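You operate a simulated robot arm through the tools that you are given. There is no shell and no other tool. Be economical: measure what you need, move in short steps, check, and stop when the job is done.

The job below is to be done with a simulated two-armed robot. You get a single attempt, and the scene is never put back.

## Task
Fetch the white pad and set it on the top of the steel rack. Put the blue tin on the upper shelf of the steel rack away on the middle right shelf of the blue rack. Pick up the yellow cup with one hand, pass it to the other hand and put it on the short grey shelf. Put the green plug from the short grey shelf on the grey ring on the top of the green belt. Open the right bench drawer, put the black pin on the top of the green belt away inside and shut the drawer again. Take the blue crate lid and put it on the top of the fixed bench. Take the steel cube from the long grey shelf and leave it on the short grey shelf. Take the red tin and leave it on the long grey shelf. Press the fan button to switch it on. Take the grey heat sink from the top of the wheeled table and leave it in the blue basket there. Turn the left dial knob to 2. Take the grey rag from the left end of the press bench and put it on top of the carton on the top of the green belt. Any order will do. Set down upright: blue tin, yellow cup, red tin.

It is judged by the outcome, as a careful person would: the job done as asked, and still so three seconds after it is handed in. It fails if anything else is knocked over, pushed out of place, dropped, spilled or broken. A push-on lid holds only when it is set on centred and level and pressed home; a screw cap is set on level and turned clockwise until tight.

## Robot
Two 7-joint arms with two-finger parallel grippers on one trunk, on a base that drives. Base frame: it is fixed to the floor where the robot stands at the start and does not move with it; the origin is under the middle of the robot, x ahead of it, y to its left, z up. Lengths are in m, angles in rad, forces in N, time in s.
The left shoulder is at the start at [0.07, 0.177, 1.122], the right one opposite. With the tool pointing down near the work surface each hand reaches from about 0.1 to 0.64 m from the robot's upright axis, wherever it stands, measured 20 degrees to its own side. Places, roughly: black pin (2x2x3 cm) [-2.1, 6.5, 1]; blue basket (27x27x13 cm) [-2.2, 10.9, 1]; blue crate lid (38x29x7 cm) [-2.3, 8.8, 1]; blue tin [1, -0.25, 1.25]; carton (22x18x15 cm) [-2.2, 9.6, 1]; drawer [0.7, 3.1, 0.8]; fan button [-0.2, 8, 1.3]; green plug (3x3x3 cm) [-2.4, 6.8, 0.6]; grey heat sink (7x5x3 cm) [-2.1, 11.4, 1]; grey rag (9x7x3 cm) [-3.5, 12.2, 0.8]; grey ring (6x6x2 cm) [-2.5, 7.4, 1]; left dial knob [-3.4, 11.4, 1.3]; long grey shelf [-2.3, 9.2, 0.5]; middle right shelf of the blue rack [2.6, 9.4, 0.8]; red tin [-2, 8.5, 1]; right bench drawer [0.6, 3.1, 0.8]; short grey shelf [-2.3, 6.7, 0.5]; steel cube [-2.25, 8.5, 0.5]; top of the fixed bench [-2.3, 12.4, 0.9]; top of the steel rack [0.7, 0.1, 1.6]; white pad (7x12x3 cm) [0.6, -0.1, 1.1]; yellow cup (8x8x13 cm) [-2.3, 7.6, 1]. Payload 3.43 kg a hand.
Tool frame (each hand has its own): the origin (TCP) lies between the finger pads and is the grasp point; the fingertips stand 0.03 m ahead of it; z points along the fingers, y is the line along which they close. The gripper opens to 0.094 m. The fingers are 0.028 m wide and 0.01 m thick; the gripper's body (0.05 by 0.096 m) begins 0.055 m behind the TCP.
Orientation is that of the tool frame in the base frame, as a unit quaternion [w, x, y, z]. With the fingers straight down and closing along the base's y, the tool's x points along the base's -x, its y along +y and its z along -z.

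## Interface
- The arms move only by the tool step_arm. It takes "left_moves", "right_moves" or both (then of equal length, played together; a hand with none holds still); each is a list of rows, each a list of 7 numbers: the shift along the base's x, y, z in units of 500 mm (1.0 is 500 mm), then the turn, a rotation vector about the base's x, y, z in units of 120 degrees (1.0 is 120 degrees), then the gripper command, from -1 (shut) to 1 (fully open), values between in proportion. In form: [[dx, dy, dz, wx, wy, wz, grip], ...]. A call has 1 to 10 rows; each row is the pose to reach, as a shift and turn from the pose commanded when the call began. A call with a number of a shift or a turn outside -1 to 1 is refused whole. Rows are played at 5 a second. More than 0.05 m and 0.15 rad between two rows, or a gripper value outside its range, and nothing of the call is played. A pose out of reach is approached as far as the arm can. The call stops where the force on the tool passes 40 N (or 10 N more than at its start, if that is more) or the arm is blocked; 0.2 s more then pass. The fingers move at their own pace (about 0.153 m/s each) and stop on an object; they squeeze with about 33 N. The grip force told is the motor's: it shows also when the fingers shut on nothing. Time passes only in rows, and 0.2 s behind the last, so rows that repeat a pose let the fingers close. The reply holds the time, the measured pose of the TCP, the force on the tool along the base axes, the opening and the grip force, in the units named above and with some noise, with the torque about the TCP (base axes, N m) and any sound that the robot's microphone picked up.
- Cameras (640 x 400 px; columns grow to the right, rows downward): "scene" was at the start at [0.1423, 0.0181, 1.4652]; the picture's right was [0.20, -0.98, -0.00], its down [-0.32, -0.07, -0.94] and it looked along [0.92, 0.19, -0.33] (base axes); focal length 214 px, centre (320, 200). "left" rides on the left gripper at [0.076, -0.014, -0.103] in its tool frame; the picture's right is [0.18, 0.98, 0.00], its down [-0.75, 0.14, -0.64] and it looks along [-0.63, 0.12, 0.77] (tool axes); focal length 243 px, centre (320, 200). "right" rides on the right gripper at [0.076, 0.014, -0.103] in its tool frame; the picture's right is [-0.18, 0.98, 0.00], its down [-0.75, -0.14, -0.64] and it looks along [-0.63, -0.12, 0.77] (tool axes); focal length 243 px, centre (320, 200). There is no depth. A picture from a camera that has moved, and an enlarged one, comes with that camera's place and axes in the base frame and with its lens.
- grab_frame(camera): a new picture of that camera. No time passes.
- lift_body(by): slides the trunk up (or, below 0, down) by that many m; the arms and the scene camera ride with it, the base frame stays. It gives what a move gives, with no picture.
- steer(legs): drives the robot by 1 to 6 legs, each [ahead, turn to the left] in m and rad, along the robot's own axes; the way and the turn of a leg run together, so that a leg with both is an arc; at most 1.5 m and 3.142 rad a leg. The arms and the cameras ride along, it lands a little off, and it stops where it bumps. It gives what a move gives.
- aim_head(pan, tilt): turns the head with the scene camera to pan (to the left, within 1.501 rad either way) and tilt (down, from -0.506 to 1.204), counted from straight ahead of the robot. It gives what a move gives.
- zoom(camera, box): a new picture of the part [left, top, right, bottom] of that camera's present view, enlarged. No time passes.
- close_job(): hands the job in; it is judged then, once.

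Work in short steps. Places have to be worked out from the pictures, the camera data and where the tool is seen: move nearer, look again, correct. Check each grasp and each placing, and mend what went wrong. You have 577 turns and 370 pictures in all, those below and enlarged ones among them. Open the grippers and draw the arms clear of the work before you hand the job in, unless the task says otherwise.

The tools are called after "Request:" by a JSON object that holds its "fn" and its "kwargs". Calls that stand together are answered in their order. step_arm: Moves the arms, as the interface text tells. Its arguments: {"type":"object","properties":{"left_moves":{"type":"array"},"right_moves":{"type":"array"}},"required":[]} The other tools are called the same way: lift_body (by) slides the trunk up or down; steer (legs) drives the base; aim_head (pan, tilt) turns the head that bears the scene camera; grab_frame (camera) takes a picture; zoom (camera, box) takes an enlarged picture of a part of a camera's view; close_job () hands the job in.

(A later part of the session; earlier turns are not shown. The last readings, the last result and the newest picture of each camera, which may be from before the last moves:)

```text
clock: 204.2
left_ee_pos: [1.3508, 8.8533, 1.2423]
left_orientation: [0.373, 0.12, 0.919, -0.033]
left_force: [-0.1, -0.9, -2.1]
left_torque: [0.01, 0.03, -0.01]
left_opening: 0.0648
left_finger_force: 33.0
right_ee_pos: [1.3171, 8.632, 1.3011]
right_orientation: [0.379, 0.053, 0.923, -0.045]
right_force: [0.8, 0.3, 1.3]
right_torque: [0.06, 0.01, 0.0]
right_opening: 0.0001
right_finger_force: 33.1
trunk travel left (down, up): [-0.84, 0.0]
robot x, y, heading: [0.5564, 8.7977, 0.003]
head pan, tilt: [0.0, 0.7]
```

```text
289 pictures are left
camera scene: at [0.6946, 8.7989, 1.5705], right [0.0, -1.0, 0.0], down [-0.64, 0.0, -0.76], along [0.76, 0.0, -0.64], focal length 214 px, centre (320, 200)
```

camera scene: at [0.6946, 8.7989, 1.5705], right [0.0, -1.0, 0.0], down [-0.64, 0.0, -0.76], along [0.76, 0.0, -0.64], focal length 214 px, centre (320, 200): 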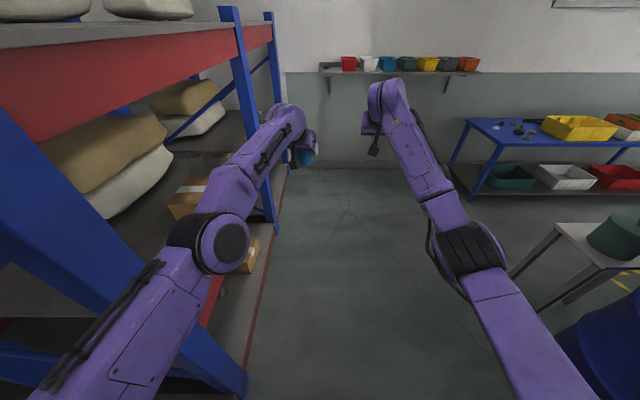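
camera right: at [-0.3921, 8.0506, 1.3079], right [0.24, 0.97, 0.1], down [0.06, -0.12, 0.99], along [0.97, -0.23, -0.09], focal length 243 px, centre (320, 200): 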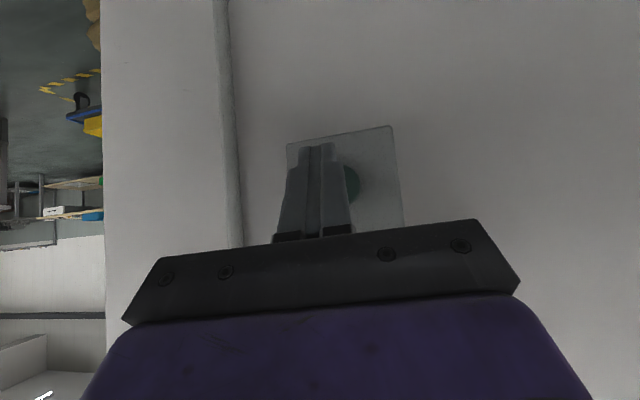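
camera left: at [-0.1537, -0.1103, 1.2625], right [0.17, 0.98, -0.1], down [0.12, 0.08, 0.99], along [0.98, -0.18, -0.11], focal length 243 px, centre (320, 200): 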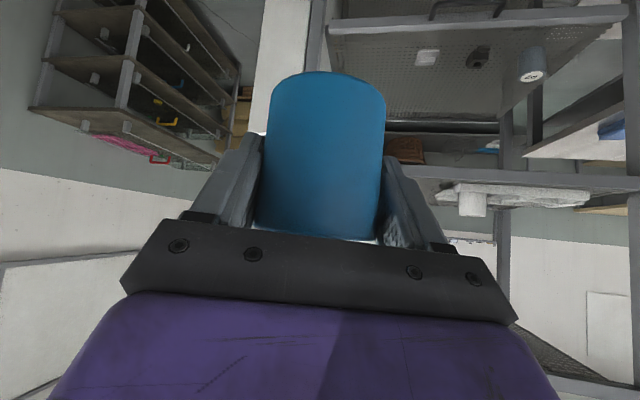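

Past the pillar there is open floor (y 7.5–9.2). I go to about (2.05, 8.25) and turn to face the rack, keeping clear of the wall shelf.

Request:
{"fn": "steer", "kwargs": {"legs": [[0.7, 0], [0, -0.6], [0.95, 0]]}}

Request:
{"fn": "grab_frame", "kwargs": {"camera": "scene"}}

```text
clock: 214.4
left_ee_pos: [2.7306, 7.8277, 1.2433]
left_orientation: [0.346, 0.393, 0.84, -0.144]
left_force: [0.5, 0.3, -2.1]
left_torque: [0.0, 0.0, -0.02]
left_opening: 0.0649
left_finger_force: 33.0
right_ee_pos: [2.5746, 7.6665, 1.3006]
right_orientation: [0.348, 0.329, 0.864, -0.157]
right_force: [0.5, 0.4, 0.8]
right_torque: [0.03, 0.02, 0.02]
right_opening: 0.0
right_finger_force: 33.2
trunk travel left (down, up): [-0.84, 0.0]
robot x, y, heading: [2.0531, 8.2429, -0.613]
head pan, tilt: [0.0, 0.7]
```

```text
288 pictures are left
camera scene: at [2.1634, 8.1623, 1.5705], right [-0.58, -0.82, 0.0], down [-0.53, 0.37, -0.76], along [0.62, -0.44, -0.64], focal length 214 px, centre (320, 200)
```

scene: 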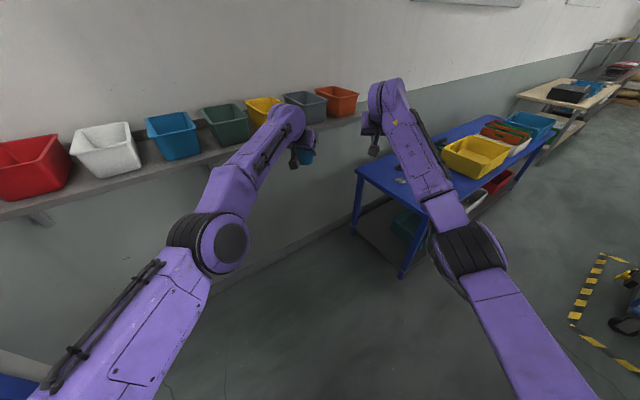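

I retract both hands 0.15 m first to turn safely, then turn to face the rack.

Request:
{"fn": "step_arm", "kwargs": {"left_moves": [[-0.08, 0.055, 0, 0, 0, 0, -1], [-0.16, 0.11, 0, 0, 0, 0, -1], [-0.245, 0.155, 0, 0, 0, 0, -1], [-0.245, 0.17, 0, 0, 0, 0, -1]], "right_moves": [[-0.08, 0.055, 0, 0, 0, 0, -1], [-0.16, 0.11, 0, 0, 0, 0, -1], [-0.245, 0.155, 0, 0, 0, 0, -1], [-0.245, 0.17, 0, 0, 0, 0, -1]]}}

Request:
{"fn": "steer", "kwargs": {"legs": [[0, 2.18]]}}

Request:
{"fn": "grab_frame", "kwargs": {"camera": "scene"}}

```text
clock: 215.4
left_ee_pos: [2.6735, 7.8001, 1.2828]
left_orientation: [0.345, 0.393, 0.84, -0.144]
left_force: [0.4, -0.6, -1.0]
left_torque: [-0.02, 0.03, -0.01]
left_opening: 0.0647
left_finger_force: 32.5
left hand out of reach, approached as far as the arm can: row 1, 2, 3, 4
right_ee_pos: [2.4539, 7.7511, 1.3009]
right_orientation: [0.347, 0.329, 0.864, -0.157]
right_force: [-0.3, 0.2, -0.7]
right_torque: [-0.01, 0.03, 0.01]
right_opening: 0.0002
right_finger_force: 33.2
trunk travel left (down, up): [-0.84, 0.0]
robot x, y, heading: [2.0546, 8.2418, -0.61]
head pan, tilt: [0.0, 0.7]
```

```text
clock: 220.9
left_ee_pos: [2.0838, 9.0028, 1.282]
left_orientation: [0.292, -0.55, 0.746, 0.235]
left_force: [-0.6, 0.7, -2.7]
left_torque: [0.0, 0.02, 0.01]
left_opening: 0.0648
left_finger_force: 32.9
right_ee_pos: [2.2447, 8.8449, 1.3007]
right_orientation: [0.303, -0.602, 0.701, 0.231]
right_force: [-0.3, 0.2, -0.6]
right_torque: [-0.02, -0.04, 0.06]
right_opening: 0.0
right_finger_force: 32.7
trunk travel left (down, up): [-0.84, 0.0]
robot x, y, heading: [2.0527, 8.2403, 1.535]
head pan, tilt: [0.0, 0.7]
```

```text
287 pictures are left
camera scene: at [2.0588, 8.3757, 1.5704], right [1.0, -0.04, 0.0], down [-0.02, -0.64, -0.76], along [0.03, 0.76, -0.64], focal length 214 px, centre (320, 200)
```

scene: 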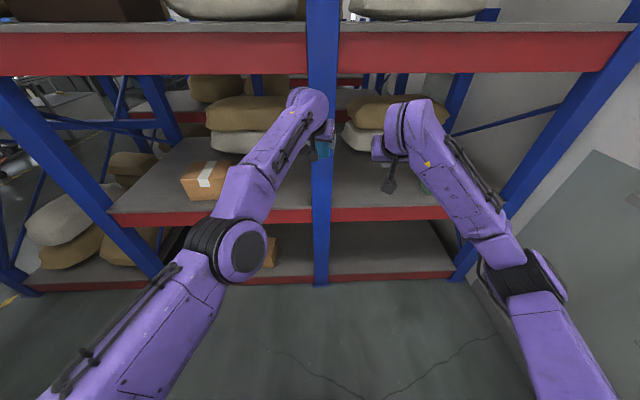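

The right bay spans x≈2.1–3.1 and its middle shelf surface is ≈0.76. I lower the trunk and shift right about 0.27 m.

Request:
{"fn": "steer", "kwargs": {"legs": [[-0.3, 0], [0, -0.6], [0.43, 0], [0, 0.63]]}}

Request:
{"fn": "lift_body", "kwargs": {"by": -0.3}}

Request:
{"fn": "aim_head", "kwargs": {"pan": 0, "tilt": 0.5}}

Request:
{"fn": "grab_frame", "kwargs": {"camera": "scene"}}

```text
clock: 228.5
left_ee_pos: [2.3181, 9.0526, 1.2839]
left_orientation: [0.29, -0.556, 0.742, 0.237]
left_force: [0.0, 0.5, -1.3]
left_torque: [0.0, 0.03, -0.01]
left_opening: 0.0649
left_finger_force: 33.3
right_ee_pos: [2.4821, 8.8986, 1.3007]
right_orientation: [0.301, -0.608, 0.696, 0.233]
right_force: [0.8, 0.0, -0.8]
right_torque: [0.02, 0.01, -0.02]
right_opening: 0.0003
right_finger_force: 32.7
trunk travel left (down, up): [-0.84, 0.0]
robot x, y, heading: [2.3009, 8.292, 1.546]
head pan, tilt: [0.0, 0.7]
```

```text
clock: 231.5
left_ee_pos: [2.3186, 9.053, 0.9832]
left_orientation: [0.29, -0.557, 0.741, 0.237]
left_force: [0.6, 0.0, -1.4]
left_torque: [-0.01, 0.03, 0.01]
left_opening: 0.0645
left_finger_force: 33.2
right_ee_pos: [2.4827, 8.898, 1.0]
right_orientation: [0.301, -0.609, 0.696, 0.234]
right_force: [0.3, 0.3, 0.4]
right_torque: [0.0, -0.02, 0.01]
right_opening: 0.0
right_finger_force: 33.3
trunk travel left (down, up): [-0.54, 0.3]
robot x, y, heading: [2.2992, 8.291, 1.551]
head pan, tilt: [0.0, 0.7]
```

```text
clock: 232.2
left_ee_pos: [2.3179, 9.054, 0.9825]
left_orientation: [0.29, -0.557, 0.741, 0.237]
left_force: [0.7, -0.9, -2.4]
left_torque: [-0.02, 0.0, 0.0]
left_opening: 0.0644
left_finger_force: 33.1
right_ee_pos: [2.4809, 8.8987, 1.0009]
right_orientation: [0.301, -0.609, 0.696, 0.233]
right_force: [0.4, 0.3, -0.7]
right_torque: [-0.03, 0.01, 0.01]
right_opening: 0.0
right_finger_force: 33.0
trunk travel left (down, up): [-0.54, 0.3]
robot x, y, heading: [2.2986, 8.2917, 1.551]
head pan, tilt: [0.0, 0.499]
```

```text
286 pictures are left
camera scene: at [2.3035, 8.4322, 1.288], right [1.0, -0.02, 0.0], down [-0.01, -0.48, -0.88], along [0.02, 0.88, -0.48], focal length 214 px, centre (320, 200)
```

scene: 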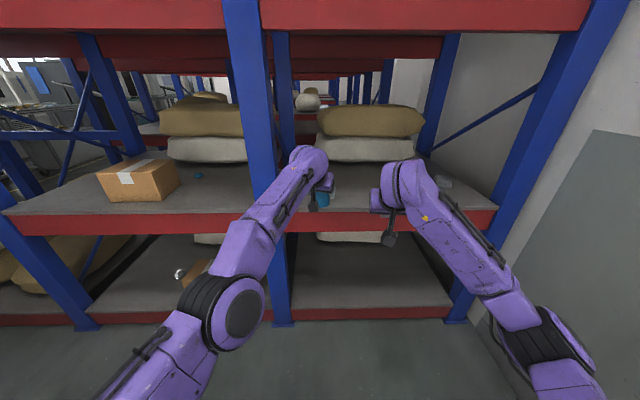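

Shelf surface ≈0.785, free in front of the sacks. I shift another ~0.12 m right for elbow clearance and pull the right hand back.

Request:
{"fn": "step_arm", "kwargs": {"right_moves": [[0.03, -0.08, 0, 0, 0, 0, -1], [0.06, -0.16, 0, 0, 0, 0, -1], [0.09, -0.24, 0, 0, 0, 0, -1], [0.12, -0.32, 0, 0, 0, 0, -1], [0.15, -0.4, 0, 0, 0, 0, -1]]}}

Request:
{"fn": "steer", "kwargs": {"legs": [[-0.33, 0], [0, -0.4], [0.33, 0], [0, 0.42]]}}

Request:
{"fn": "grab_frame", "kwargs": {"camera": "scene"}}

```text
clock: 233.4
left_ee_pos: [2.3173, 9.0536, 0.9837]
left_orientation: [0.29, -0.557, 0.741, 0.238]
left_force: [-0.9, 0.3, -1.8]
left_torque: [-0.01, 0.0, -0.01]
left_opening: 0.0648
left_finger_force: 32.6
right_ee_pos: [2.5485, 8.699, 1.0045]
right_orientation: [0.303, -0.608, 0.697, 0.231]
right_force: [-0.1, 0.4, -0.1]
right_torque: [0.0, -0.01, 0.0]
right_opening: 0.0
right_finger_force: 32.9
right hand out of reach, approached as far as the arm can: row 5
trunk travel left (down, up): [-0.54, 0.3]
robot x, y, heading: [2.2978, 8.2875, 1.548]
head pan, tilt: [0.0, 0.499]
```

```text
clock: 239.8
left_ee_pos: [2.4294, 9.0213, 0.9824]
left_orientation: [0.288, -0.564, 0.735, 0.241]
left_force: [0.0, 0.0, -2.6]
left_torque: [-0.03, 0.01, -0.02]
left_opening: 0.0649
left_finger_force: 32.5
right_ee_pos: [2.6678, 8.6713, 1.0058]
right_orientation: [0.3, -0.615, 0.69, 0.234]
right_force: [-0.1, -0.5, 0.2]
right_torque: [-0.03, -0.03, -0.04]
right_opening: 0.0
right_finger_force: 32.4
trunk travel left (down, up): [-0.54, 0.3]
robot x, y, heading: [2.4279, 8.2552, 1.567]
head pan, tilt: [0.0, 0.499]
```

```text
285 pictures are left
camera scene: at [2.4283, 8.3991, 1.2881], right [1.0, 0.0, 0.0], down [0.0, -0.48, -0.88], along [0.0, 0.88, -0.48], focal length 214 px, centre (320, 200)
```

scene: 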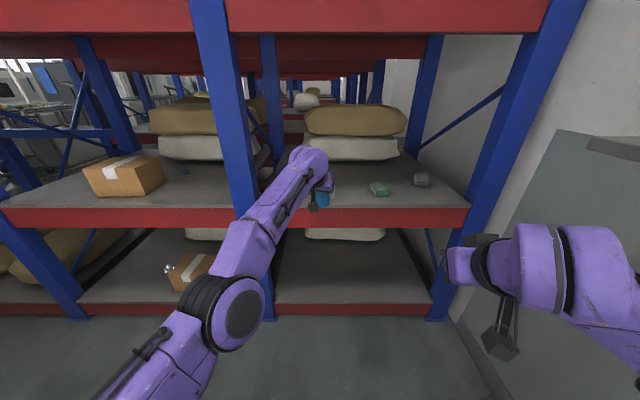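

I turn slightly right for clearance and drive in 0.4 m.

Request:
{"fn": "steer", "kwargs": {"legs": [[0, -0.1], [0.36, 0]]}}

Request:
{"fn": "grab_frame", "kwargs": {"camera": "scene"}}

Request:
{"fn": "grab_frame", "kwargs": {"camera": "left"}}

```text
clock: 242.7
left_ee_pos: [2.534, 9.374, 0.9811]
left_orientation: [0.299, -0.53, 0.76, 0.228]
left_force: [-0.8, 0.5, -2.3]
left_torque: [-0.03, -0.02, -0.05]
left_opening: 0.0649
left_finger_force: 33.3
right_ee_pos: [2.7387, 9.0037, 1.0057]
right_orientation: [0.309, -0.584, 0.718, 0.221]
right_force: [0.0, -0.2, 0.4]
right_torque: [0.02, -0.02, 0.0]
right_opening: 0.0001
right_finger_force: 32.6
trunk travel left (down, up): [-0.54, 0.3]
robot x, y, heading: [2.4648, 8.6134, 1.475]
head pan, tilt: [0.0, 0.499]
```

```text
284 pictures are left
camera scene: at [2.4763, 8.755, 1.288], right [1.0, -0.09, 0.0], down [-0.04, -0.48, -0.88], along [0.08, 0.87, -0.48], focal length 214 px, centre (320, 200)
```

scene: 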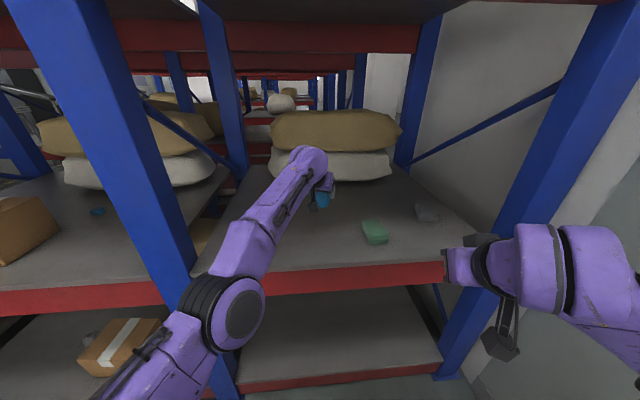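

```text
283 pictures are left
camera left: at [2.5063, 9.2511, 1.0023], right [-0.97, 0.21, -0.1], down [-0.07, 0.13, 0.99], along [0.22, 0.97, -0.11], focal length 243 px, centre (320, 200)
```

left: 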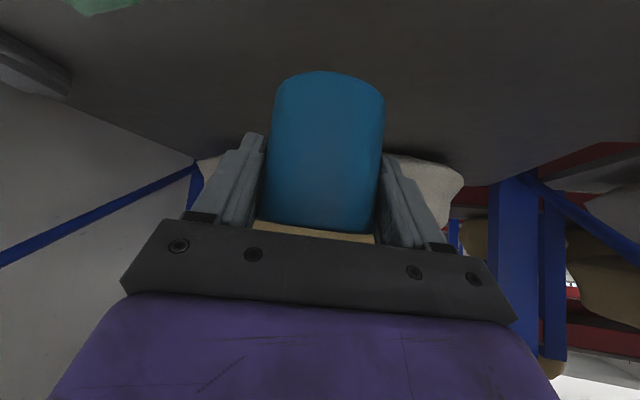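

Tin is at (2.54, 9.39), 0.2 m from the green item. I lower the trunk 0.13 m.

Request:
{"fn": "lift_body", "kwargs": {"by": -0.13}}

Request:
{"fn": "grab_frame", "kwargs": {"camera": "scene"}}

Request:
{"fn": "grab_frame", "kwargs": {"camera": "left"}}

```text
clock: 244.2
left_ee_pos: [2.5314, 9.3699, 0.8591]
left_orientation: [0.302, -0.53, 0.758, 0.23]
left_force: [-4.4, 1.5, 23.5]
left_torque: [0.14, -0.16, -0.02]
left_opening: 0.0653
left_finger_force: 33.2
right_ee_pos: [2.7382, 9.0001, 0.8769]
right_orientation: [0.313, -0.582, 0.717, 0.221]
right_force: [0.4, 0.0, -0.1]
right_torque: [0.01, 0.0, 0.0]
right_opening: 0.0
right_finger_force: 32.9
trunk travel left (down, up): [-0.41, 0.43]
robot x, y, heading: [2.4644, 8.6133, 1.473]
head pan, tilt: [0.0, 0.499]
```

```text
282 pictures are left
camera scene: at [2.4751, 8.7503, 1.1589], right [1.0, -0.09, 0.0], down [-0.04, -0.47, -0.88], along [0.08, 0.88, -0.48], focal length 214 px, centre (320, 200)
```

scene: 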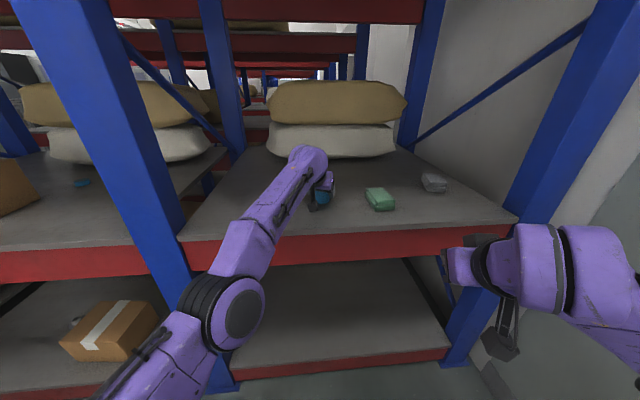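

```text
281 pictures are left
camera left: at [2.5044, 9.2481, 0.8772], right [-0.97, 0.2, -0.1], down [-0.08, 0.12, 0.99], along [0.21, 0.97, -0.1], focal length 243 px, centre (320, 200)
```

left: 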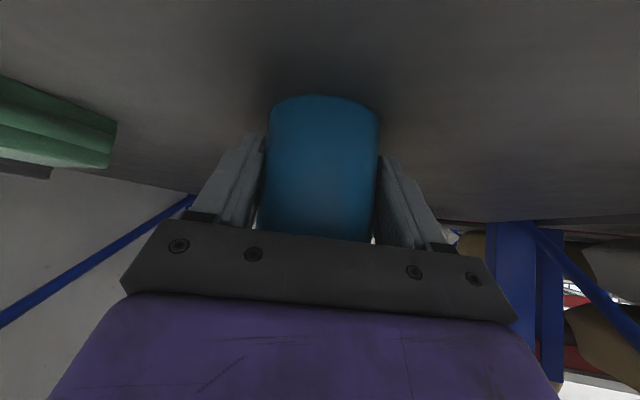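

The tin already stands on the shelf (23 N). I relieve the pressure slightly and open.

Request:
{"fn": "step_arm", "kwargs": {"left_moves": [[0, 0, 0.01, 0, 0, 0, -1], [0, 0, 0.012, 0, 0, 0, -1]]}}

```text
clock: 244.8
left_ee_pos: [2.5354, 9.3712, 0.8581]
left_orientation: [0.298, -0.53, 0.761, 0.227]
left_force: [-3.1, -1.2, 6.0]
left_torque: [0.19, -0.07, 0.06]
left_opening: 0.0646
left_finger_force: 33.2
right_ee_pos: [2.7395, 9.0019, 0.8756]
right_orientation: [0.311, -0.583, 0.717, 0.221]
right_force: [0.3, 0.0, -0.6]
right_torque: [0.02, 0.01, -0.02]
right_opening: 0.0
right_finger_force: 32.7
trunk travel left (down, up): [-0.41, 0.43]
robot x, y, heading: [2.4608, 8.6164, 1.481]
head pan, tilt: [0.0, 0.499]
```

Nearly unloaded. Open and rise straight up.

Request:
{"fn": "step_arm", "kwargs": {"left_moves": [[0, 0, 0, 0, 0, 0, 1], [0, 0, 0, 0, 0, 0, 1], [0, 0, 0, 0, 0, 0, 1], [0, 0, 0.08, 0, 0, 0, 1], [0, 0, 0.16, 0, 0, 0, 1], [0, 0, 0.24, 0, 0, 0, 1]]}}

Request:
{"fn": "grab_frame", "kwargs": {"camera": "left"}}

Request:
{"fn": "zoom", "kwargs": {"camera": "scene", "box": [240, 120, 440, 245]}}

```text
clock: 246.2
left_ee_pos: [2.5088, 9.3481, 0.9494]
left_orientation: [0.299, -0.531, 0.76, 0.227]
left_force: [0.2, 0.0, 0.2]
left_torque: [-0.01, -0.02, 0.02]
left_opening: 0.0939
left_finger_force: 0.0
left hand out of reach, approached as far as the arm can: row 4, 5, 6
right_ee_pos: [2.7395, 9.0036, 0.8755]
right_orientation: [0.31, -0.583, 0.718, 0.219]
right_force: [0.5, 0.5, 0.3]
right_torque: [-0.02, 0.01, 0.0]
right_opening: 0.0002
right_finger_force: 32.8
trunk travel left (down, up): [-0.41, 0.43]
robot x, y, heading: [2.4619, 8.6106, 1.481]
head pan, tilt: [0.0, 0.499]
```

```text
280 pictures are left
camera left: at [2.4802, 9.2256, 0.9696], right [-0.97, 0.21, -0.1], down [-0.07, 0.13, 0.99], along [0.22, 0.97, -0.11], focal length 243 px, centre (320, 200)
```

left: 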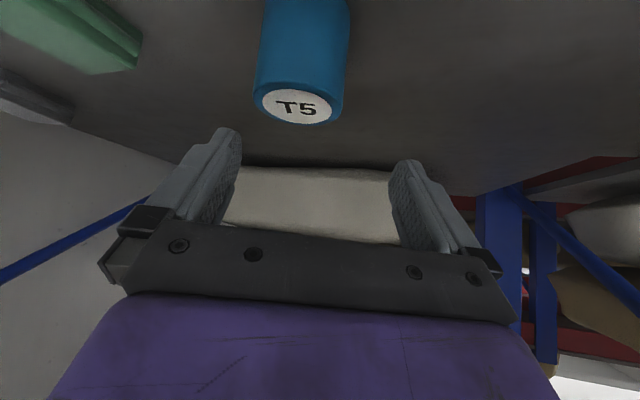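

```text
3.20 times, centred on (340, 182) of scene
camera zoom: at [2.4761, 8.7546, 1.158], right [1.0, -0.09, 0.0], down [-0.04, -0.48, -0.88], along [0.08, 0.87, -0.48], focal length 686 px, centre (256, 256)
```

zoom: 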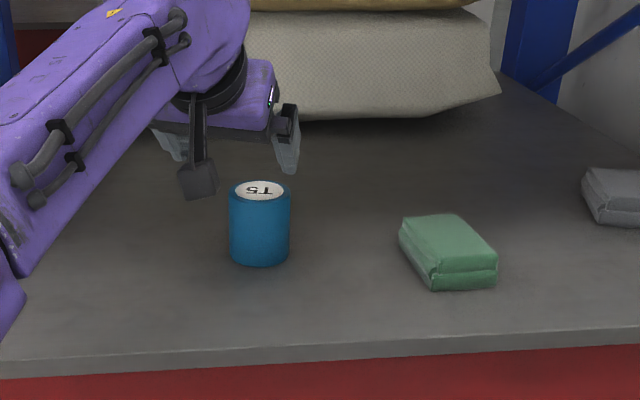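

The tin stands upright on the shelf. I back out, stretch the right arm ahead too, and head back through the corridor.

Request:
{"fn": "steer", "kwargs": {"legs": [[-0.5, 0]]}}

Request:
{"fn": "step_arm", "kwargs": {"right_moves": [[-0.02, 0.09, 0.02, 0, 0, 0, -1], [-0.05, 0.18, 0.04, 0, 0, 0, -1], [-0.08, 0.27, 0.06, 0, 0, 0, -1], [-0.11, 0.36, 0.08, 0, 0, 0, -1], [-0.14, 0.44, 0.08, 0, 0, 0, -1], [-0.16, 0.52, 0.08, 0, 0, 0, -1], [-0.18, 0.6, 0.08, 0, 0, 0, -1]], "left_moves": [[-0.02, 0, 0, 0, 0, 0, 1], [-0.04, 0, 0, 0, 0, 0, 1], [-0.06, 0, 0, 0, 0, 0, 1], [-0.08, 0, 0, 0, 0, 0, 1], [-0.1, 0, 0, 0, 0, 0, 1], [-0.1, 0, 0, 0, 0, 0, 1], [-0.1, 0, 0, 0, 0, 0, 1]]}}

Request:
{"fn": "aim_head", "kwargs": {"pan": 0, "tilt": 0.7}}

Request:
{"fn": "grab_frame", "kwargs": {"camera": "scene"}}

```text
clock: 249.1
left_ee_pos: [2.4698, 8.8557, 0.9509]
left_orientation: [0.3, -0.525, 0.764, 0.225]
left_force: [0.1, 0.0, 0.1]
left_torque: [0.01, 0.03, 0.0]
left_opening: 0.0941
left_finger_force: 0.0
right_ee_pos: [2.6955, 8.5089, 0.8751]
right_orientation: [0.312, -0.579, 0.721, 0.219]
right_force: [-0.1, 0.2, -0.3]
right_torque: [0.02, -0.01, -0.02]
right_opening: 0.0
right_finger_force: 33.2
trunk travel left (down, up): [-0.41, 0.43]
robot x, y, heading: [2.4131, 8.1231, 1.461]
head pan, tilt: [0.0, 0.499]
```

```text
clock: 250.7
left_ee_pos: [2.4204, 8.858, 0.9488]
left_orientation: [0.3, -0.525, 0.764, 0.224]
left_force: [-0.7, 0.1, 0.3]
left_torque: [0.0, 0.0, 0.02]
left_opening: 0.0938
left_finger_force: 0.1
right_ee_pos: [2.6056, 8.8099, 0.9152]
right_orientation: [0.314, -0.578, 0.721, 0.218]
right_force: [-0.7, -0.3, -1.0]
right_torque: [-0.02, -0.01, -0.03]
right_opening: 0.0
right_finger_force: 33.2
trunk travel left (down, up): [-0.41, 0.43]
robot x, y, heading: [2.4115, 8.1235, 1.455]
head pan, tilt: [0.0, 0.499]
```

```text
clock: 251.5
left_ee_pos: [2.4198, 8.8562, 0.949]
left_orientation: [0.299, -0.525, 0.764, 0.225]
left_force: [0.9, 0.1, -0.4]
left_torque: [-0.03, 0.01, -0.02]
left_opening: 0.094
left_finger_force: 0.0
right_ee_pos: [2.6067, 8.8083, 0.9158]
right_orientation: [0.313, -0.576, 0.723, 0.217]
right_force: [0.3, 0.0, 0.5]
right_torque: [0.03, 0.0, -0.03]
right_opening: 0.0001
right_finger_force: 32.9
trunk travel left (down, up): [-0.41, 0.43]
robot x, y, heading: [2.4102, 8.1223, 1.46]
head pan, tilt: [0.0, 0.7]
```

```text
278 pictures are left
camera scene: at [2.428, 8.2573, 1.1405], right [0.99, -0.11, 0.0], down [-0.07, -0.64, -0.77], along [0.08, 0.76, -0.64], focal length 214 px, centre (320, 200)
```

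scene: 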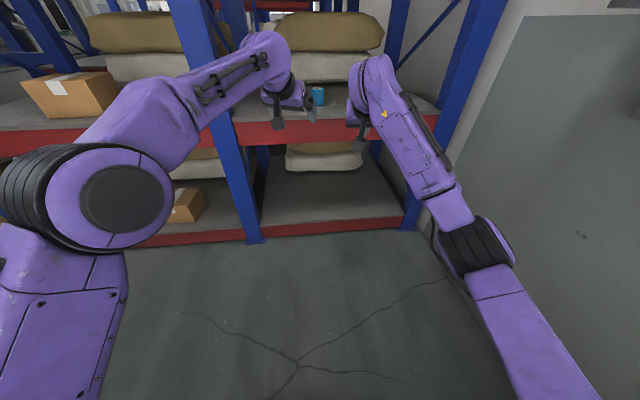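

The left elbow is wide again; I lower and stretch the left hand to narrow it, then turn toward the corridor.

Request:
{"fn": "step_arm", "kwargs": {"left_moves": [[0.02, 0.03, -0.06, 0, 0, 0, 1], [0.03, 0.06, -0.12, 0, 0, 0, 1], [0.03, 0.09, -0.18, 0, 0, 0, 1], [0.03, 0.11, -0.2, 0, 0, 0, 1]]}}

Request:
{"fn": "grab_frame", "kwargs": {"camera": "scene"}}

```text
clock: 252.5
left_ee_pos: [2.4359, 8.9108, 0.8499]
left_orientation: [0.3, -0.524, 0.765, 0.224]
left_force: [-0.2, -0.6, 0.0]
left_torque: [-0.04, 0.01, 0.02]
left_opening: 0.0941
left_finger_force: 0.1
right_ee_pos: [2.6052, 8.808, 0.9161]
right_orientation: [0.311, -0.578, 0.722, 0.218]
right_force: [0.5, 0.1, 0.7]
right_torque: [-0.03, 0.02, 0.02]
right_opening: 0.0
right_finger_force: 33.3
trunk travel left (down, up): [-0.41, 0.43]
robot x, y, heading: [2.4154, 8.1259, 1.459]
head pan, tilt: [0.0, 0.7]
```

```text
277 pictures are left
camera scene: at [2.4282, 8.2578, 1.1404], right [0.99, -0.11, 0.0], down [-0.07, -0.64, -0.76], along [0.08, 0.76, -0.64], focal length 214 px, centre (320, 200)
```

scene: 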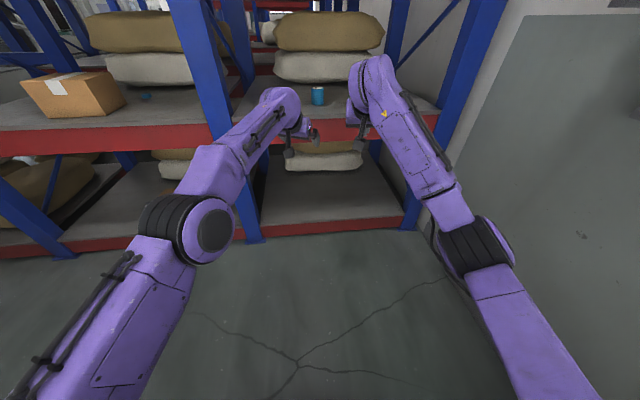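

Narrow again. I approach the corridor with an arc that keeps the hands clear of the rack.

Request:
{"fn": "steer", "kwargs": {"legs": [[0, 0.48], [1.26, 1.2]]}}

Request:
{"fn": "grab_frame", "kwargs": {"camera": "scene"}}

```text
clock: 260.2
left_ee_pos: [0.65, 8.7011, 0.8508]
left_orientation: [-0.03, 0.92, -0.11, -0.375]
left_force: [-0.7, 0.3, -0.3]
left_torque: [-0.01, -0.02, -0.02]
left_opening: 0.0939
left_finger_force: 0.1
right_ee_pos: [0.7288, 8.8846, 0.9161]
right_orientation: [-0.042, 0.924, -0.042, -0.379]
right_force: [0.4, -0.1, -0.2]
right_torque: [-0.01, 0.02, 0.03]
right_opening: 0.0
right_finger_force: 33.1
trunk travel left (down, up): [-0.41, 0.43]
robot x, y, heading: [1.4326, 8.7841, -3.124]
head pan, tilt: [0.0, 0.7]
cut short: leg 2
```

```text
276 pictures are left
camera scene: at [1.2987, 8.7785, 1.1404], right [-0.02, 1.0, 0.0], down [0.64, 0.01, -0.76], along [-0.76, -0.02, -0.64], focal length 214 px, centre (320, 200)
```

scene: 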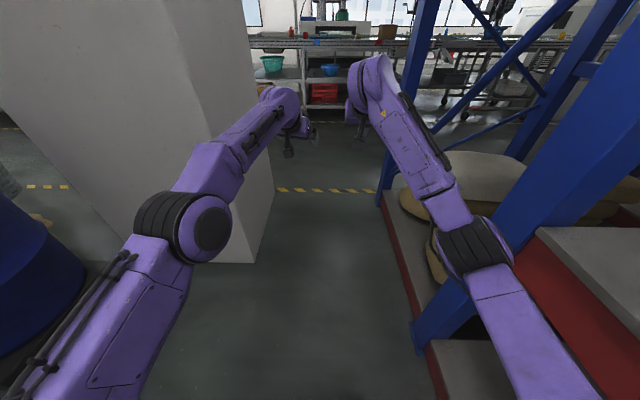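

Lined up in the corridor. I drive out into the aisle toward the belt.

Request:
{"fn": "steer", "kwargs": {"legs": [[1.0, -0.02], [0.75, 0]]}}

Request:
{"fn": "aim_head", "kwargs": {"pan": 0, "tilt": 0.45}}

Request:
{"fn": "grab_frame", "kwargs": {"camera": "scene"}}

```text
clock: 268.9
left_ee_pos: [-1.0725, 8.7911, 0.8508]
left_orientation: [-0.039, 0.917, -0.135, -0.373]
left_force: [0.0, 0.3, -0.2]
left_torque: [-0.05, 0.0, -0.02]
left_opening: 0.0942
left_finger_force: 0.1
right_ee_pos: [-0.9825, 8.9694, 0.9165]
right_orientation: [-0.052, 0.922, -0.068, -0.377]
right_force: [0.1, -0.2, 0.1]
right_torque: [0.01, -0.01, 0.0]
right_opening: 0.0001
right_finger_force: 33.0
trunk travel left (down, up): [-0.41, 0.43]
robot x, y, heading: [-0.2813, 8.831, 3.104]
head pan, tilt: [0.0, 0.7]
```

```text
clock: 269.6
left_ee_pos: [-1.0708, 8.7902, 0.8506]
left_orientation: [-0.04, 0.917, -0.136, -0.373]
left_force: [0.0, 0.0, -0.1]
left_torque: [-0.01, -0.03, 0.0]
left_opening: 0.0938
left_finger_force: 0.0
right_ee_pos: [-0.9824, 8.9693, 0.916]
right_orientation: [-0.051, 0.922, -0.068, -0.377]
right_force: [0.2, 0.6, -1.4]
right_torque: [0.05, 0.05, 0.02]
right_opening: 0.0
right_finger_force: 32.7
trunk travel left (down, up): [-0.41, 0.43]
robot x, y, heading: [-0.2864, 8.8282, 3.104]
head pan, tilt: [0.0, 0.45]
```

```text
275 pictures are left
camera scene: at [-0.4263, 8.8315, 1.1626], right [0.04, 1.0, 0.0], down [0.44, -0.02, -0.9], along [-0.9, 0.03, -0.44], focal length 214 px, centre (320, 200)
```

scene: 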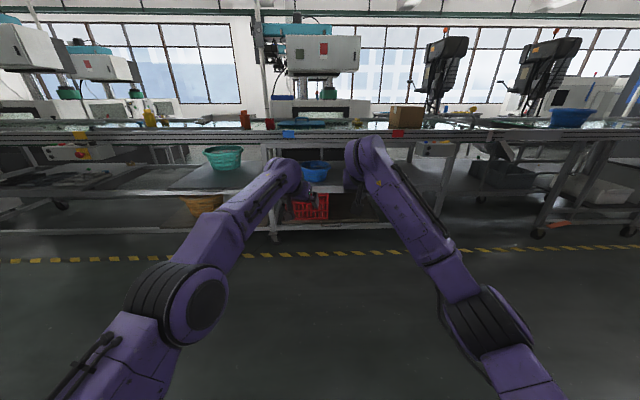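

I raise the trunk to look onto the belt.

Request:
{"fn": "lift_body", "kwargs": {"by": 0.4}}

Request:
{"fn": "steer", "kwargs": {"legs": [[0.35, 0]]}}

Request:
{"fn": "grab_frame", "kwargs": {"camera": "scene"}}

Request:
{"fn": "zoom", "kwargs": {"camera": "scene", "box": [160, 80, 480, 280]}}

```text
clock: 273.5
left_ee_pos: [-1.0707, 8.7917, 1.2511]
left_orientation: [-0.039, 0.917, -0.136, -0.373]
left_force: [-0.4, 0.0, 0.1]
left_torque: [-0.01, 0.01, 0.03]
left_opening: 0.0942
left_finger_force: 0.1
right_ee_pos: [-0.9831, 8.969, 1.3172]
right_orientation: [-0.052, 0.922, -0.068, -0.377]
right_force: [0.0, 0.4, 0.7]
right_torque: [0.02, 0.02, -0.01]
right_opening: 0.0001
right_finger_force: 32.2
trunk travel left (down, up): [-0.81, 0.03]
robot x, y, heading: [-0.2864, 8.8258, 3.104]
head pan, tilt: [0.0, 0.45]
```

```text
clock: 275.7
left_ee_pos: [-1.4184, 8.7973, 1.2516]
left_orientation: [-0.038, 0.917, -0.132, -0.375]
left_force: [0.0, -0.2, 0.2]
left_torque: [-0.01, -0.04, 0.02]
left_opening: 0.0941
left_finger_force: 0.1
right_ee_pos: [-1.3299, 8.9773, 1.3169]
right_orientation: [-0.051, 0.922, -0.065, -0.379]
right_force: [-0.2, 0.1, 0.1]
right_torque: [0.01, 0.01, -0.03]
right_opening: 0.0001
right_finger_force: 33.4
trunk travel left (down, up): [-0.81, 0.03]
robot x, y, heading: [-0.6338, 8.8379, 3.111]
head pan, tilt: [0.0, 0.45]
```

```text
274 pictures are left
camera scene: at [-0.7726, 8.8421, 1.5628], right [0.03, 1.0, 0.0], down [0.43, -0.01, -0.9], along [-0.9, 0.03, -0.43], focal length 214 px, centre (320, 200)
```

scene: 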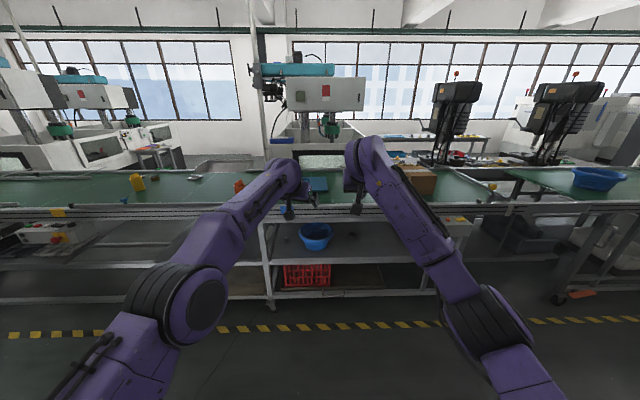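

```text
2.00 times, centred on (320, 180) of scene
camera zoom: at [-0.7726, 8.8421, 1.5628], right [0.03, 1.0, 0.0], down [0.43, -0.01, -0.9], along [-0.9, 0.03, -0.43], focal length 429 px, centre (320, 240)
```

zoom: 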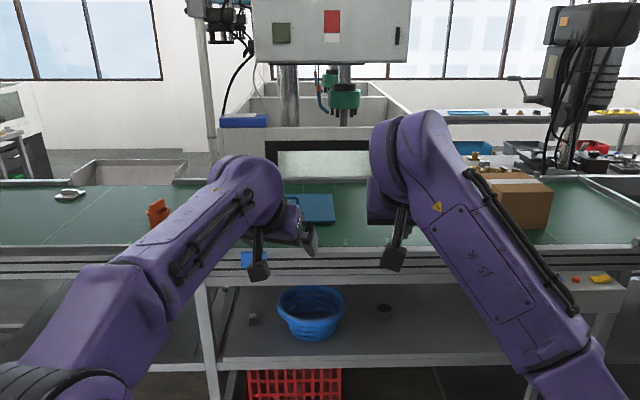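

I see the lid, the red item, carton, yellow cup and the low shelf. I drive closer with hands high and tilt the head down.

Request:
{"fn": "steer", "kwargs": {"legs": [[0.4, 0]]}}

Request:
{"fn": "aim_head", "kwargs": {"pan": 0.2, "tilt": 0.7}}

Request:
{"fn": "grab_frame", "kwargs": {"camera": "scene"}}

Request:
{"fn": "grab_frame", "kwargs": {"camera": "left"}}

```text
clock: 278.3
left_ee_pos: [-1.8263, 8.8071, 1.252]
left_orientation: [-0.037, 0.917, -0.131, -0.374]
left_force: [0.4, 0.5, 0.3]
left_torque: [0.01, 0.01, -0.01]
left_opening: 0.0939
left_finger_force: 0.1
right_ee_pos: [-1.7378, 8.9859, 1.3176]
right_orientation: [-0.05, 0.922, -0.064, -0.378]
right_force: [-0.3, -0.2, -0.7]
right_torque: [0.0, -0.02, 0.0]
right_opening: 0.0
right_finger_force: 32.9
trunk travel left (down, up): [-0.81, 0.03]
robot x, y, heading: [-1.039, 8.8502, 3.112]
head pan, tilt: [0.0, 0.45]
```

```text
clock: 279.0
left_ee_pos: [-1.828, 8.807, 1.2508]
left_orientation: [-0.038, 0.917, -0.132, -0.374]
left_force: [-0.2, -0.1, -0.1]
left_torque: [0.02, 0.0, -0.02]
left_opening: 0.0942
left_finger_force: 0.1
right_ee_pos: [-1.7402, 8.9857, 1.3156]
right_orientation: [-0.05, 0.922, -0.064, -0.378]
right_force: [0.0, -0.7, 0.1]
right_torque: [0.02, -0.04, 0.03]
right_opening: 0.0
right_finger_force: 33.0
trunk travel left (down, up): [-0.81, 0.03]
robot x, y, heading: [-1.0405, 8.849, 3.116]
head pan, tilt: [0.201, 0.7]
```

```text
272 pictures are left
camera scene: at [-1.1747, 8.8365, 1.5404], right [-0.17, 0.99, 0.0], down [0.63, 0.11, -0.76], along [-0.75, -0.13, -0.64], focal length 214 px, centre (320, 200)
```

scene: 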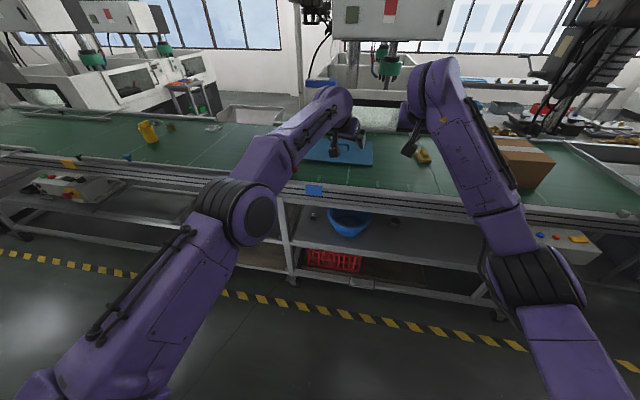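

```text
271 pictures are left
camera left: at [-1.7022, 8.7886, 1.2703], right [-0.14, -0.99, -0.1], down [-0.12, -0.08, 0.99], along [-0.98, 0.15, -0.11], focal length 243 px, centre (320, 200)
```

left: 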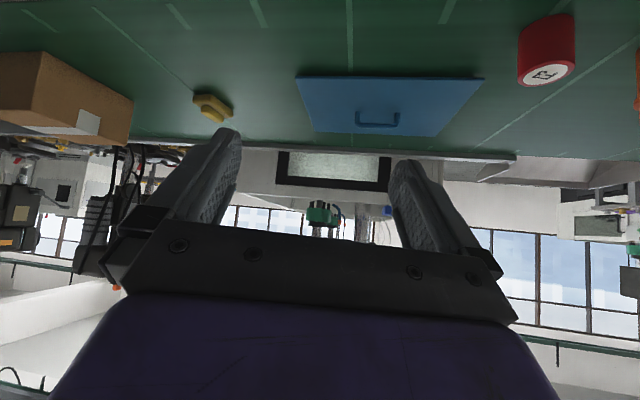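

From the left camera: the lid has a handle at about (−2.335, 8.75), red tin at about (−2.10, 8.52), belt top ≈0.93. I drive closer for the red tin.

Request:
{"fn": "steer", "kwargs": {"legs": [[0.4, 0]]}}

Request:
{"fn": "step_arm", "kwargs": {"left_moves": [[0.05, -0.06, -0.01, 0, 0, 0, 1], [0.1, -0.12, -0.03, 0, 0, 0, 1], [0.15, -0.19, -0.05, 0, 0, 0, 1], [0.2, -0.26, -0.07, 0, 0, 0, 1], [0.25, -0.33, -0.09, 0, 0, 0, 1], [0.28, -0.4, -0.11, 0, 0, 0, 1], [0.3, -0.48, -0.13, 0, 0, 0, 1], [0.3, -0.56, -0.15, 0, 0, 0, 1]]}}

Request:
{"fn": "grab_frame", "kwargs": {"camera": "left"}}

Request:
{"fn": "grab_frame", "kwargs": {"camera": "scene"}}

```text
clock: 281.5
left_ee_pos: [-2.2207, 8.8229, 1.2517]
left_orientation: [-0.039, 0.916, -0.135, -0.375]
left_force: [-0.3, -0.3, -0.2]
left_torque: [0.01, 0.01, 0.0]
left_opening: 0.0943
left_finger_force: 0.0
right_ee_pos: [-2.1326, 9.0034, 1.3186]
right_orientation: [-0.051, 0.922, -0.066, -0.377]
right_force: [-0.7, 0.1, 0.6]
right_torque: [0.0, -0.04, 0.03]
right_opening: 0.0001
right_finger_force: 33.5
trunk travel left (down, up): [-0.81, 0.03]
robot x, y, heading: [-1.4345, 8.8628, 3.109]
head pan, tilt: [0.201, 0.7]
```

```text
clock: 283.3
left_ee_pos: [-2.0702, 8.5431, 1.1764]
left_orientation: [-0.04, 0.917, -0.135, -0.373]
left_force: [-0.3, 0.0, -0.9]
left_torque: [0.04, 0.02, -0.02]
left_opening: 0.0939
left_finger_force: 0.1
right_ee_pos: [-2.1339, 8.9999, 1.3167]
right_orientation: [-0.053, 0.922, -0.067, -0.378]
right_force: [1.2, -0.5, 0.2]
right_torque: [0.01, -0.04, -0.04]
right_opening: 0.0
right_finger_force: 33.3
trunk travel left (down, up): [-0.81, 0.03]
robot x, y, heading: [-1.439, 8.8606, 3.113]
head pan, tilt: [0.201, 0.7]
```

```text
270 pictures are left
camera left: at [-1.9439, 8.5227, 1.1962], right [-0.15, -0.98, -0.1], down [-0.12, -0.08, 0.99], along [-0.98, 0.16, -0.11], focal length 243 px, centre (320, 200)
```

left: 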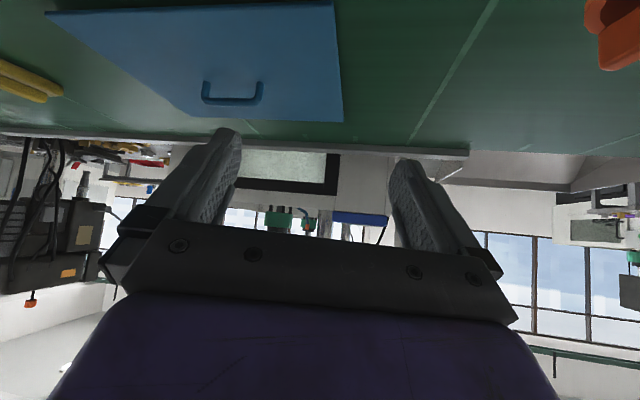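

```text
269 pictures are left
camera scene: at [-1.5684, 8.8463, 1.5404], right [-0.17, 0.99, 0.0], down [0.64, 0.11, -0.76], along [-0.75, -0.13, -0.64], focal length 214 px, centre (320, 200)
```

scene: 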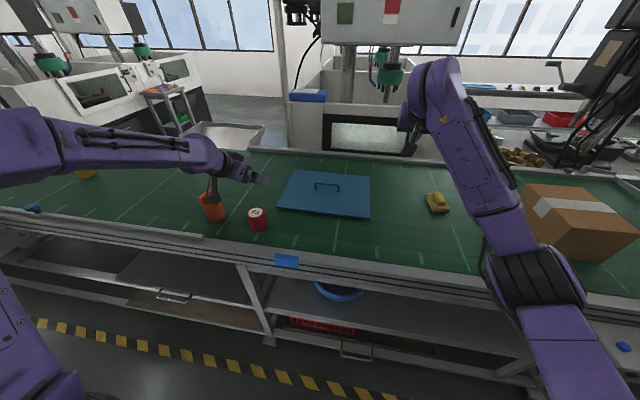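

Red tin centre ≈(−2.098, 8.51), top ≈0.995; an orange cup stands 0.18 m beyond. I move the left hand right above the tin.

Request:
{"fn": "step_arm", "kwargs": {"left_moves": [[-0.01, -0.03, -0.06, 0, 0, 0, 1], [-0.02, -0.05, -0.12, 0, 0, 0, 1], [-0.036, -0.072, -0.18, 0, 0, 0, 1], [-0.036, -0.072, -0.22, 0, 0, 0, 1], [-0.036, -0.072, -0.22, 0, 0, 0, 1]]}}

Request:
{"fn": "grab_frame", "kwargs": {"camera": "left"}}

Request:
{"fn": "zoom", "kwargs": {"camera": "scene", "box": [180, 150, 340, 250]}}

```text
clock: 284.5
left_ee_pos: [-2.0898, 8.5064, 1.0673]
left_orientation: [-0.04, 0.916, -0.134, -0.375]
left_force: [-0.5, -0.2, 0.0]
left_torque: [-0.01, 0.04, 0.01]
left_opening: 0.0941
left_finger_force: 0.1
right_ee_pos: [-2.1341, 9.0029, 1.3166]
right_orientation: [-0.051, 0.922, -0.065, -0.378]
right_force: [0.2, -0.7, 0.6]
right_torque: [-0.02, 0.01, 0.03]
right_opening: 0.0
right_finger_force: 33.5
trunk travel left (down, up): [-0.81, 0.03]
robot x, y, heading: [-1.4348, 8.8598, 3.105]
head pan, tilt: [0.201, 0.7]
```

```text
268 pictures are left
camera left: at [-1.9637, 8.488, 1.0871], right [-0.14, -0.98, -0.1], down [-0.12, -0.08, 0.99], along [-0.98, 0.16, -0.11], focal length 243 px, centre (320, 200)
```

left: 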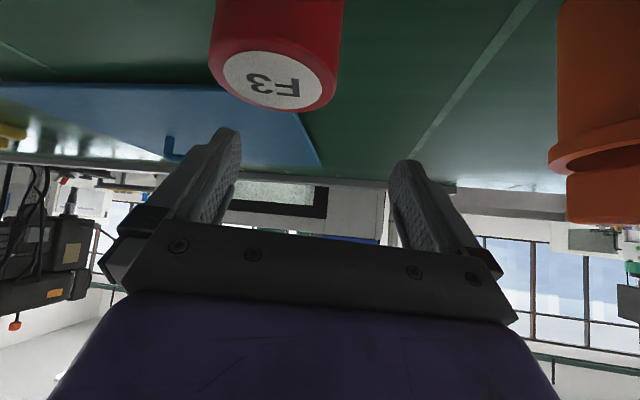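

```text
4.00 times, centred on (260, 200) of scene
camera zoom: at [-1.5682, 8.8491, 1.5405], right [-0.17, 0.99, 0.0], down [0.64, 0.11, -0.77], along [-0.75, -0.13, -0.64], focal length 858 px, centre (560, 200)
```

zoom: 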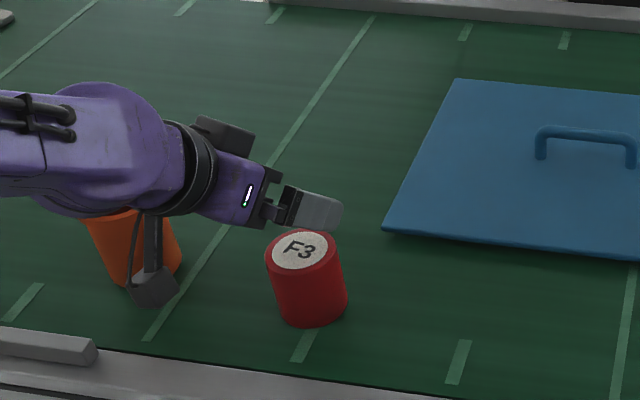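

Triangulation of the tin's top gives (−2.065, 8.53, 1.024), so the belt is ≈0.955. I correct the hand by (+3, +2) cm and check.

Request:
{"fn": "step_arm", "kwargs": {"left_moves": [[0.03, 0.02, 0.015, 0, 0, 0, 1], [0.06, 0.042, 0.015, 0, 0, 0, 1], [0.06, 0.042, 0.015, 0, 0, 0, 1]]}}

Request:
{"fn": "grab_frame", "kwargs": {"camera": "left"}}

```text
clock: 285.3
left_ee_pos: [-2.0607, 8.5291, 1.0743]
left_orientation: [-0.039, 0.917, -0.135, -0.374]
left_force: [0.7, 0.4, -0.2]
left_torque: [0.0, 0.01, 0.03]
left_opening: 0.094
left_finger_force: 0.1
right_ee_pos: [-2.1331, 9.0016, 1.3161]
right_orientation: [-0.052, 0.922, -0.067, -0.378]
right_force: [-0.6, 0.1, 0.3]
right_torque: [0.01, 0.0, 0.02]
right_opening: 0.0001
right_finger_force: 33.2
trunk travel left (down, up): [-0.81, 0.03]
robot x, y, heading: [-1.4335, 8.8622, 3.111]
head pan, tilt: [0.201, 0.7]
```

```text
266 pictures are left
camera left: at [-1.9351, 8.5099, 1.0939], right [-0.14, -0.98, -0.1], down [-0.12, -0.08, 0.99], along [-0.98, 0.16, -0.11], focal length 243 px, centre (320, 200)
```

left: 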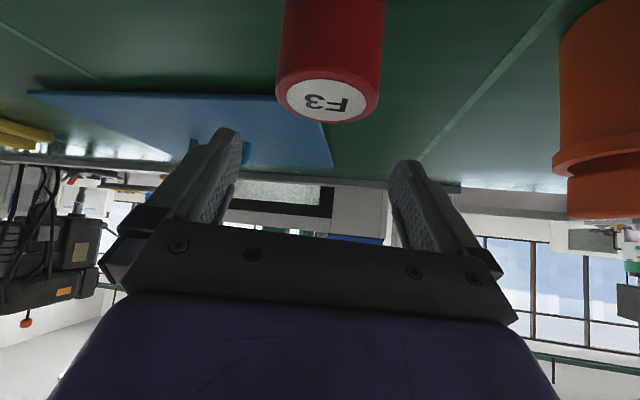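

Centred. Down around the tin and close.

Request:
{"fn": "step_arm", "kwargs": {"left_moves": [[0.006, 0.002, -0.05, 0, 0, 0, 1], [0.008, 0.002, -0.1, 0, 0, 0, 1], [0.008, 0.002, -0.14, 0, 0, 0, 1], [0.008, 0.002, -0.14, 0, 0, 0, -1], [0.008, 0.002, -0.14, 0, 0, 0, -1], [0.008, 0.002, -0.14, 0, 0, 0, -1]]}}

Request:
{"fn": "grab_frame", "kwargs": {"camera": "left"}}

```text
clock: 286.7
left_ee_pos: [-2.0576, 8.5306, 1.0039]
left_orientation: [-0.039, 0.917, -0.134, -0.374]
left_force: [-3.0, -1.7, 0.8]
left_torque: [0.01, 0.15, 0.1]
left_opening: 0.0634
left_finger_force: 33.4
right_ee_pos: [-2.1329, 9.0027, 1.3171]
right_orientation: [-0.053, 0.922, -0.068, -0.377]
right_force: [-0.8, 0.2, 0.9]
right_torque: [0.0, 0.01, 0.01]
right_opening: 0.0003
right_finger_force: 33.0
trunk travel left (down, up): [-0.81, 0.03]
robot x, y, heading: [-1.4381, 8.8621, 3.107]
head pan, tilt: [0.201, 0.7]
```

```text
265 pictures are left
camera left: at [-1.932, 8.5112, 1.0246], right [-0.14, -0.98, -0.1], down [-0.12, -0.08, 0.99], along [-0.98, 0.16, -0.11], focal length 243 px, centre (320, 200)
```

left: 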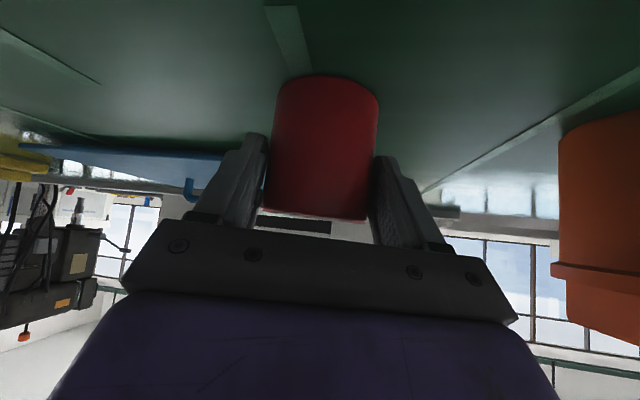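

Gripped. Lift, back off from the belt, and lower the trunk to look at the long shelf.

Request:
{"fn": "step_arm", "kwargs": {"left_moves": [[0, 0, 0.08, 0, 0, 0, -1], [0, 0.02, 0.17, 0, 0, 0, -1], [0, 0.08, 0.26, 0, 0, 0, -1], [0, 0.15, 0.3, 0, 0, 0, -1], [0, 0.22, 0.3, 0, 0, 0, -1]]}}

Request:
{"fn": "steer", "kwargs": {"legs": [[-0.6, 0]]}}

Request:
{"fn": "lift_body", "kwargs": {"by": -0.55}}

Request:
{"fn": "aim_head", "kwargs": {"pan": 0, "tilt": 0.35}}

Request:
{"fn": "grab_frame", "kwargs": {"camera": "scene"}}

```text
refused: row 3 steps farther than a row can; nothing moved
```

```text
clock: 290.1
left_ee_pos: [-1.4486, 8.5098, 1.0034]
left_orientation: [-0.039, 0.917, -0.134, -0.373]
left_force: [0.2, 0.5, -1.4]
left_torque: [-0.02, -0.04, -0.03]
left_opening: 0.0609
left_finger_force: 33.3
right_ee_pos: [-1.5252, 8.9809, 1.3153]
right_orientation: [-0.053, 0.922, -0.066, -0.377]
right_force: [-0.3, -0.2, 0.5]
right_torque: [0.0, 0.02, -0.03]
right_opening: 0.0002
right_finger_force: 33.6
trunk travel left (down, up): [-0.81, 0.03]
robot x, y, heading: [-0.826, 8.842, 3.11]
head pan, tilt: [0.201, 0.7]
```

```text
refused: -0.55 is not a number from -0.4 to 0.4
```

```text
clock: 291.0
left_ee_pos: [-1.4475, 8.5107, 1.0046]
left_orientation: [-0.039, 0.917, -0.134, -0.374]
left_force: [-0.3, 0.1, -2.2]
left_torque: [-0.03, -0.05, -0.01]
left_opening: 0.0608
left_finger_force: 33.3
right_ee_pos: [-1.5252, 8.982, 1.3162]
right_orientation: [-0.051, 0.922, -0.065, -0.377]
right_force: [-0.2, -0.1, 0.5]
right_torque: [-0.02, 0.0, 0.01]
right_opening: 0.0
right_finger_force: 33.3
trunk travel left (down, up): [-0.81, 0.03]
robot x, y, heading: [-0.8254, 8.8391, 3.113]
head pan, tilt: [0.0, 0.351]
```

```text
264 pictures are left
camera scene: at [-0.9697, 8.8457, 1.5718], right [0.03, 1.0, 0.0], down [0.34, -0.01, -0.94], along [-0.94, 0.03, -0.34], focal length 214 px, centre (320, 200)
```

scene: 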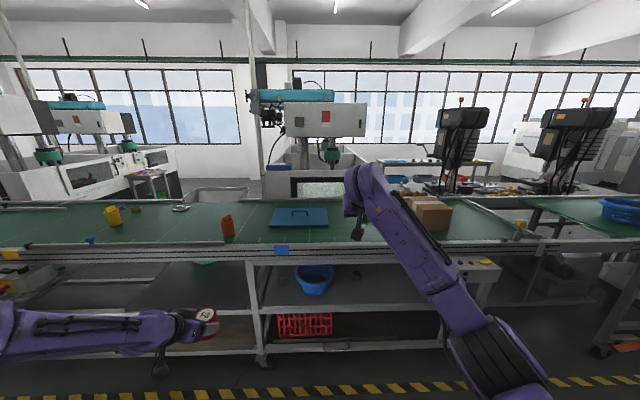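

The lift was refused (step too big) but the drive happened, dragging the tin along the belt edge. I check the tin in the grip.

Request:
{"fn": "grab_frame", "kwargs": {"camera": "left"}}

Request:
{"fn": "zoom", "kwargs": {"camera": "scene", "box": [140, 280, 300, 380]}}

```text
263 pictures are left
camera left: at [-1.3229, 8.4904, 1.0246], right [-0.14, -0.98, -0.1], down [-0.12, -0.08, 0.99], along [-0.98, 0.15, -0.11], focal length 243 px, centre (320, 200)
```

left: 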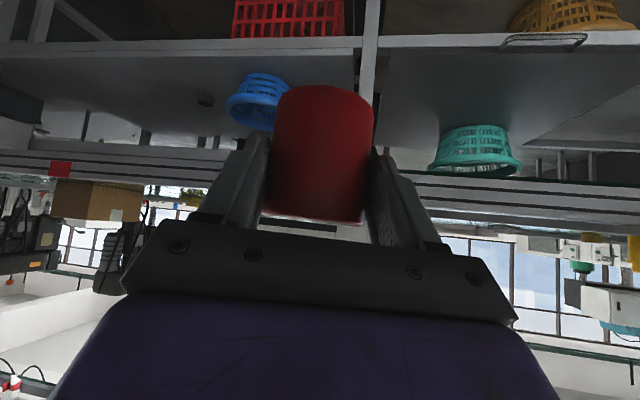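

```text
4.00 times, centred on (220, 330) of scene
camera zoom: at [-0.9697, 8.8457, 1.5718], right [0.03, 1.0, 0.0], down [0.34, -0.01, -0.94], along [-0.94, 0.03, -0.34], focal length 858 px, centre (720, -320)
```

zoom: 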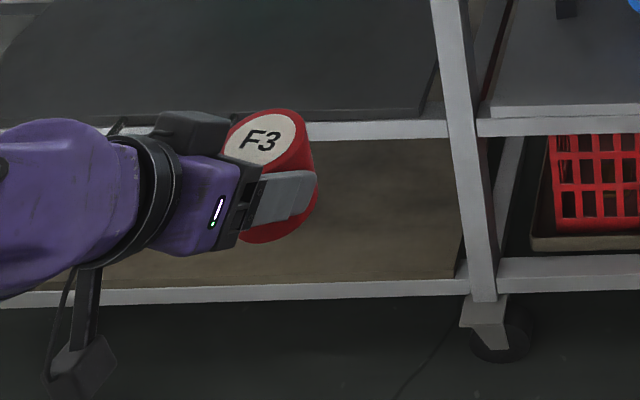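

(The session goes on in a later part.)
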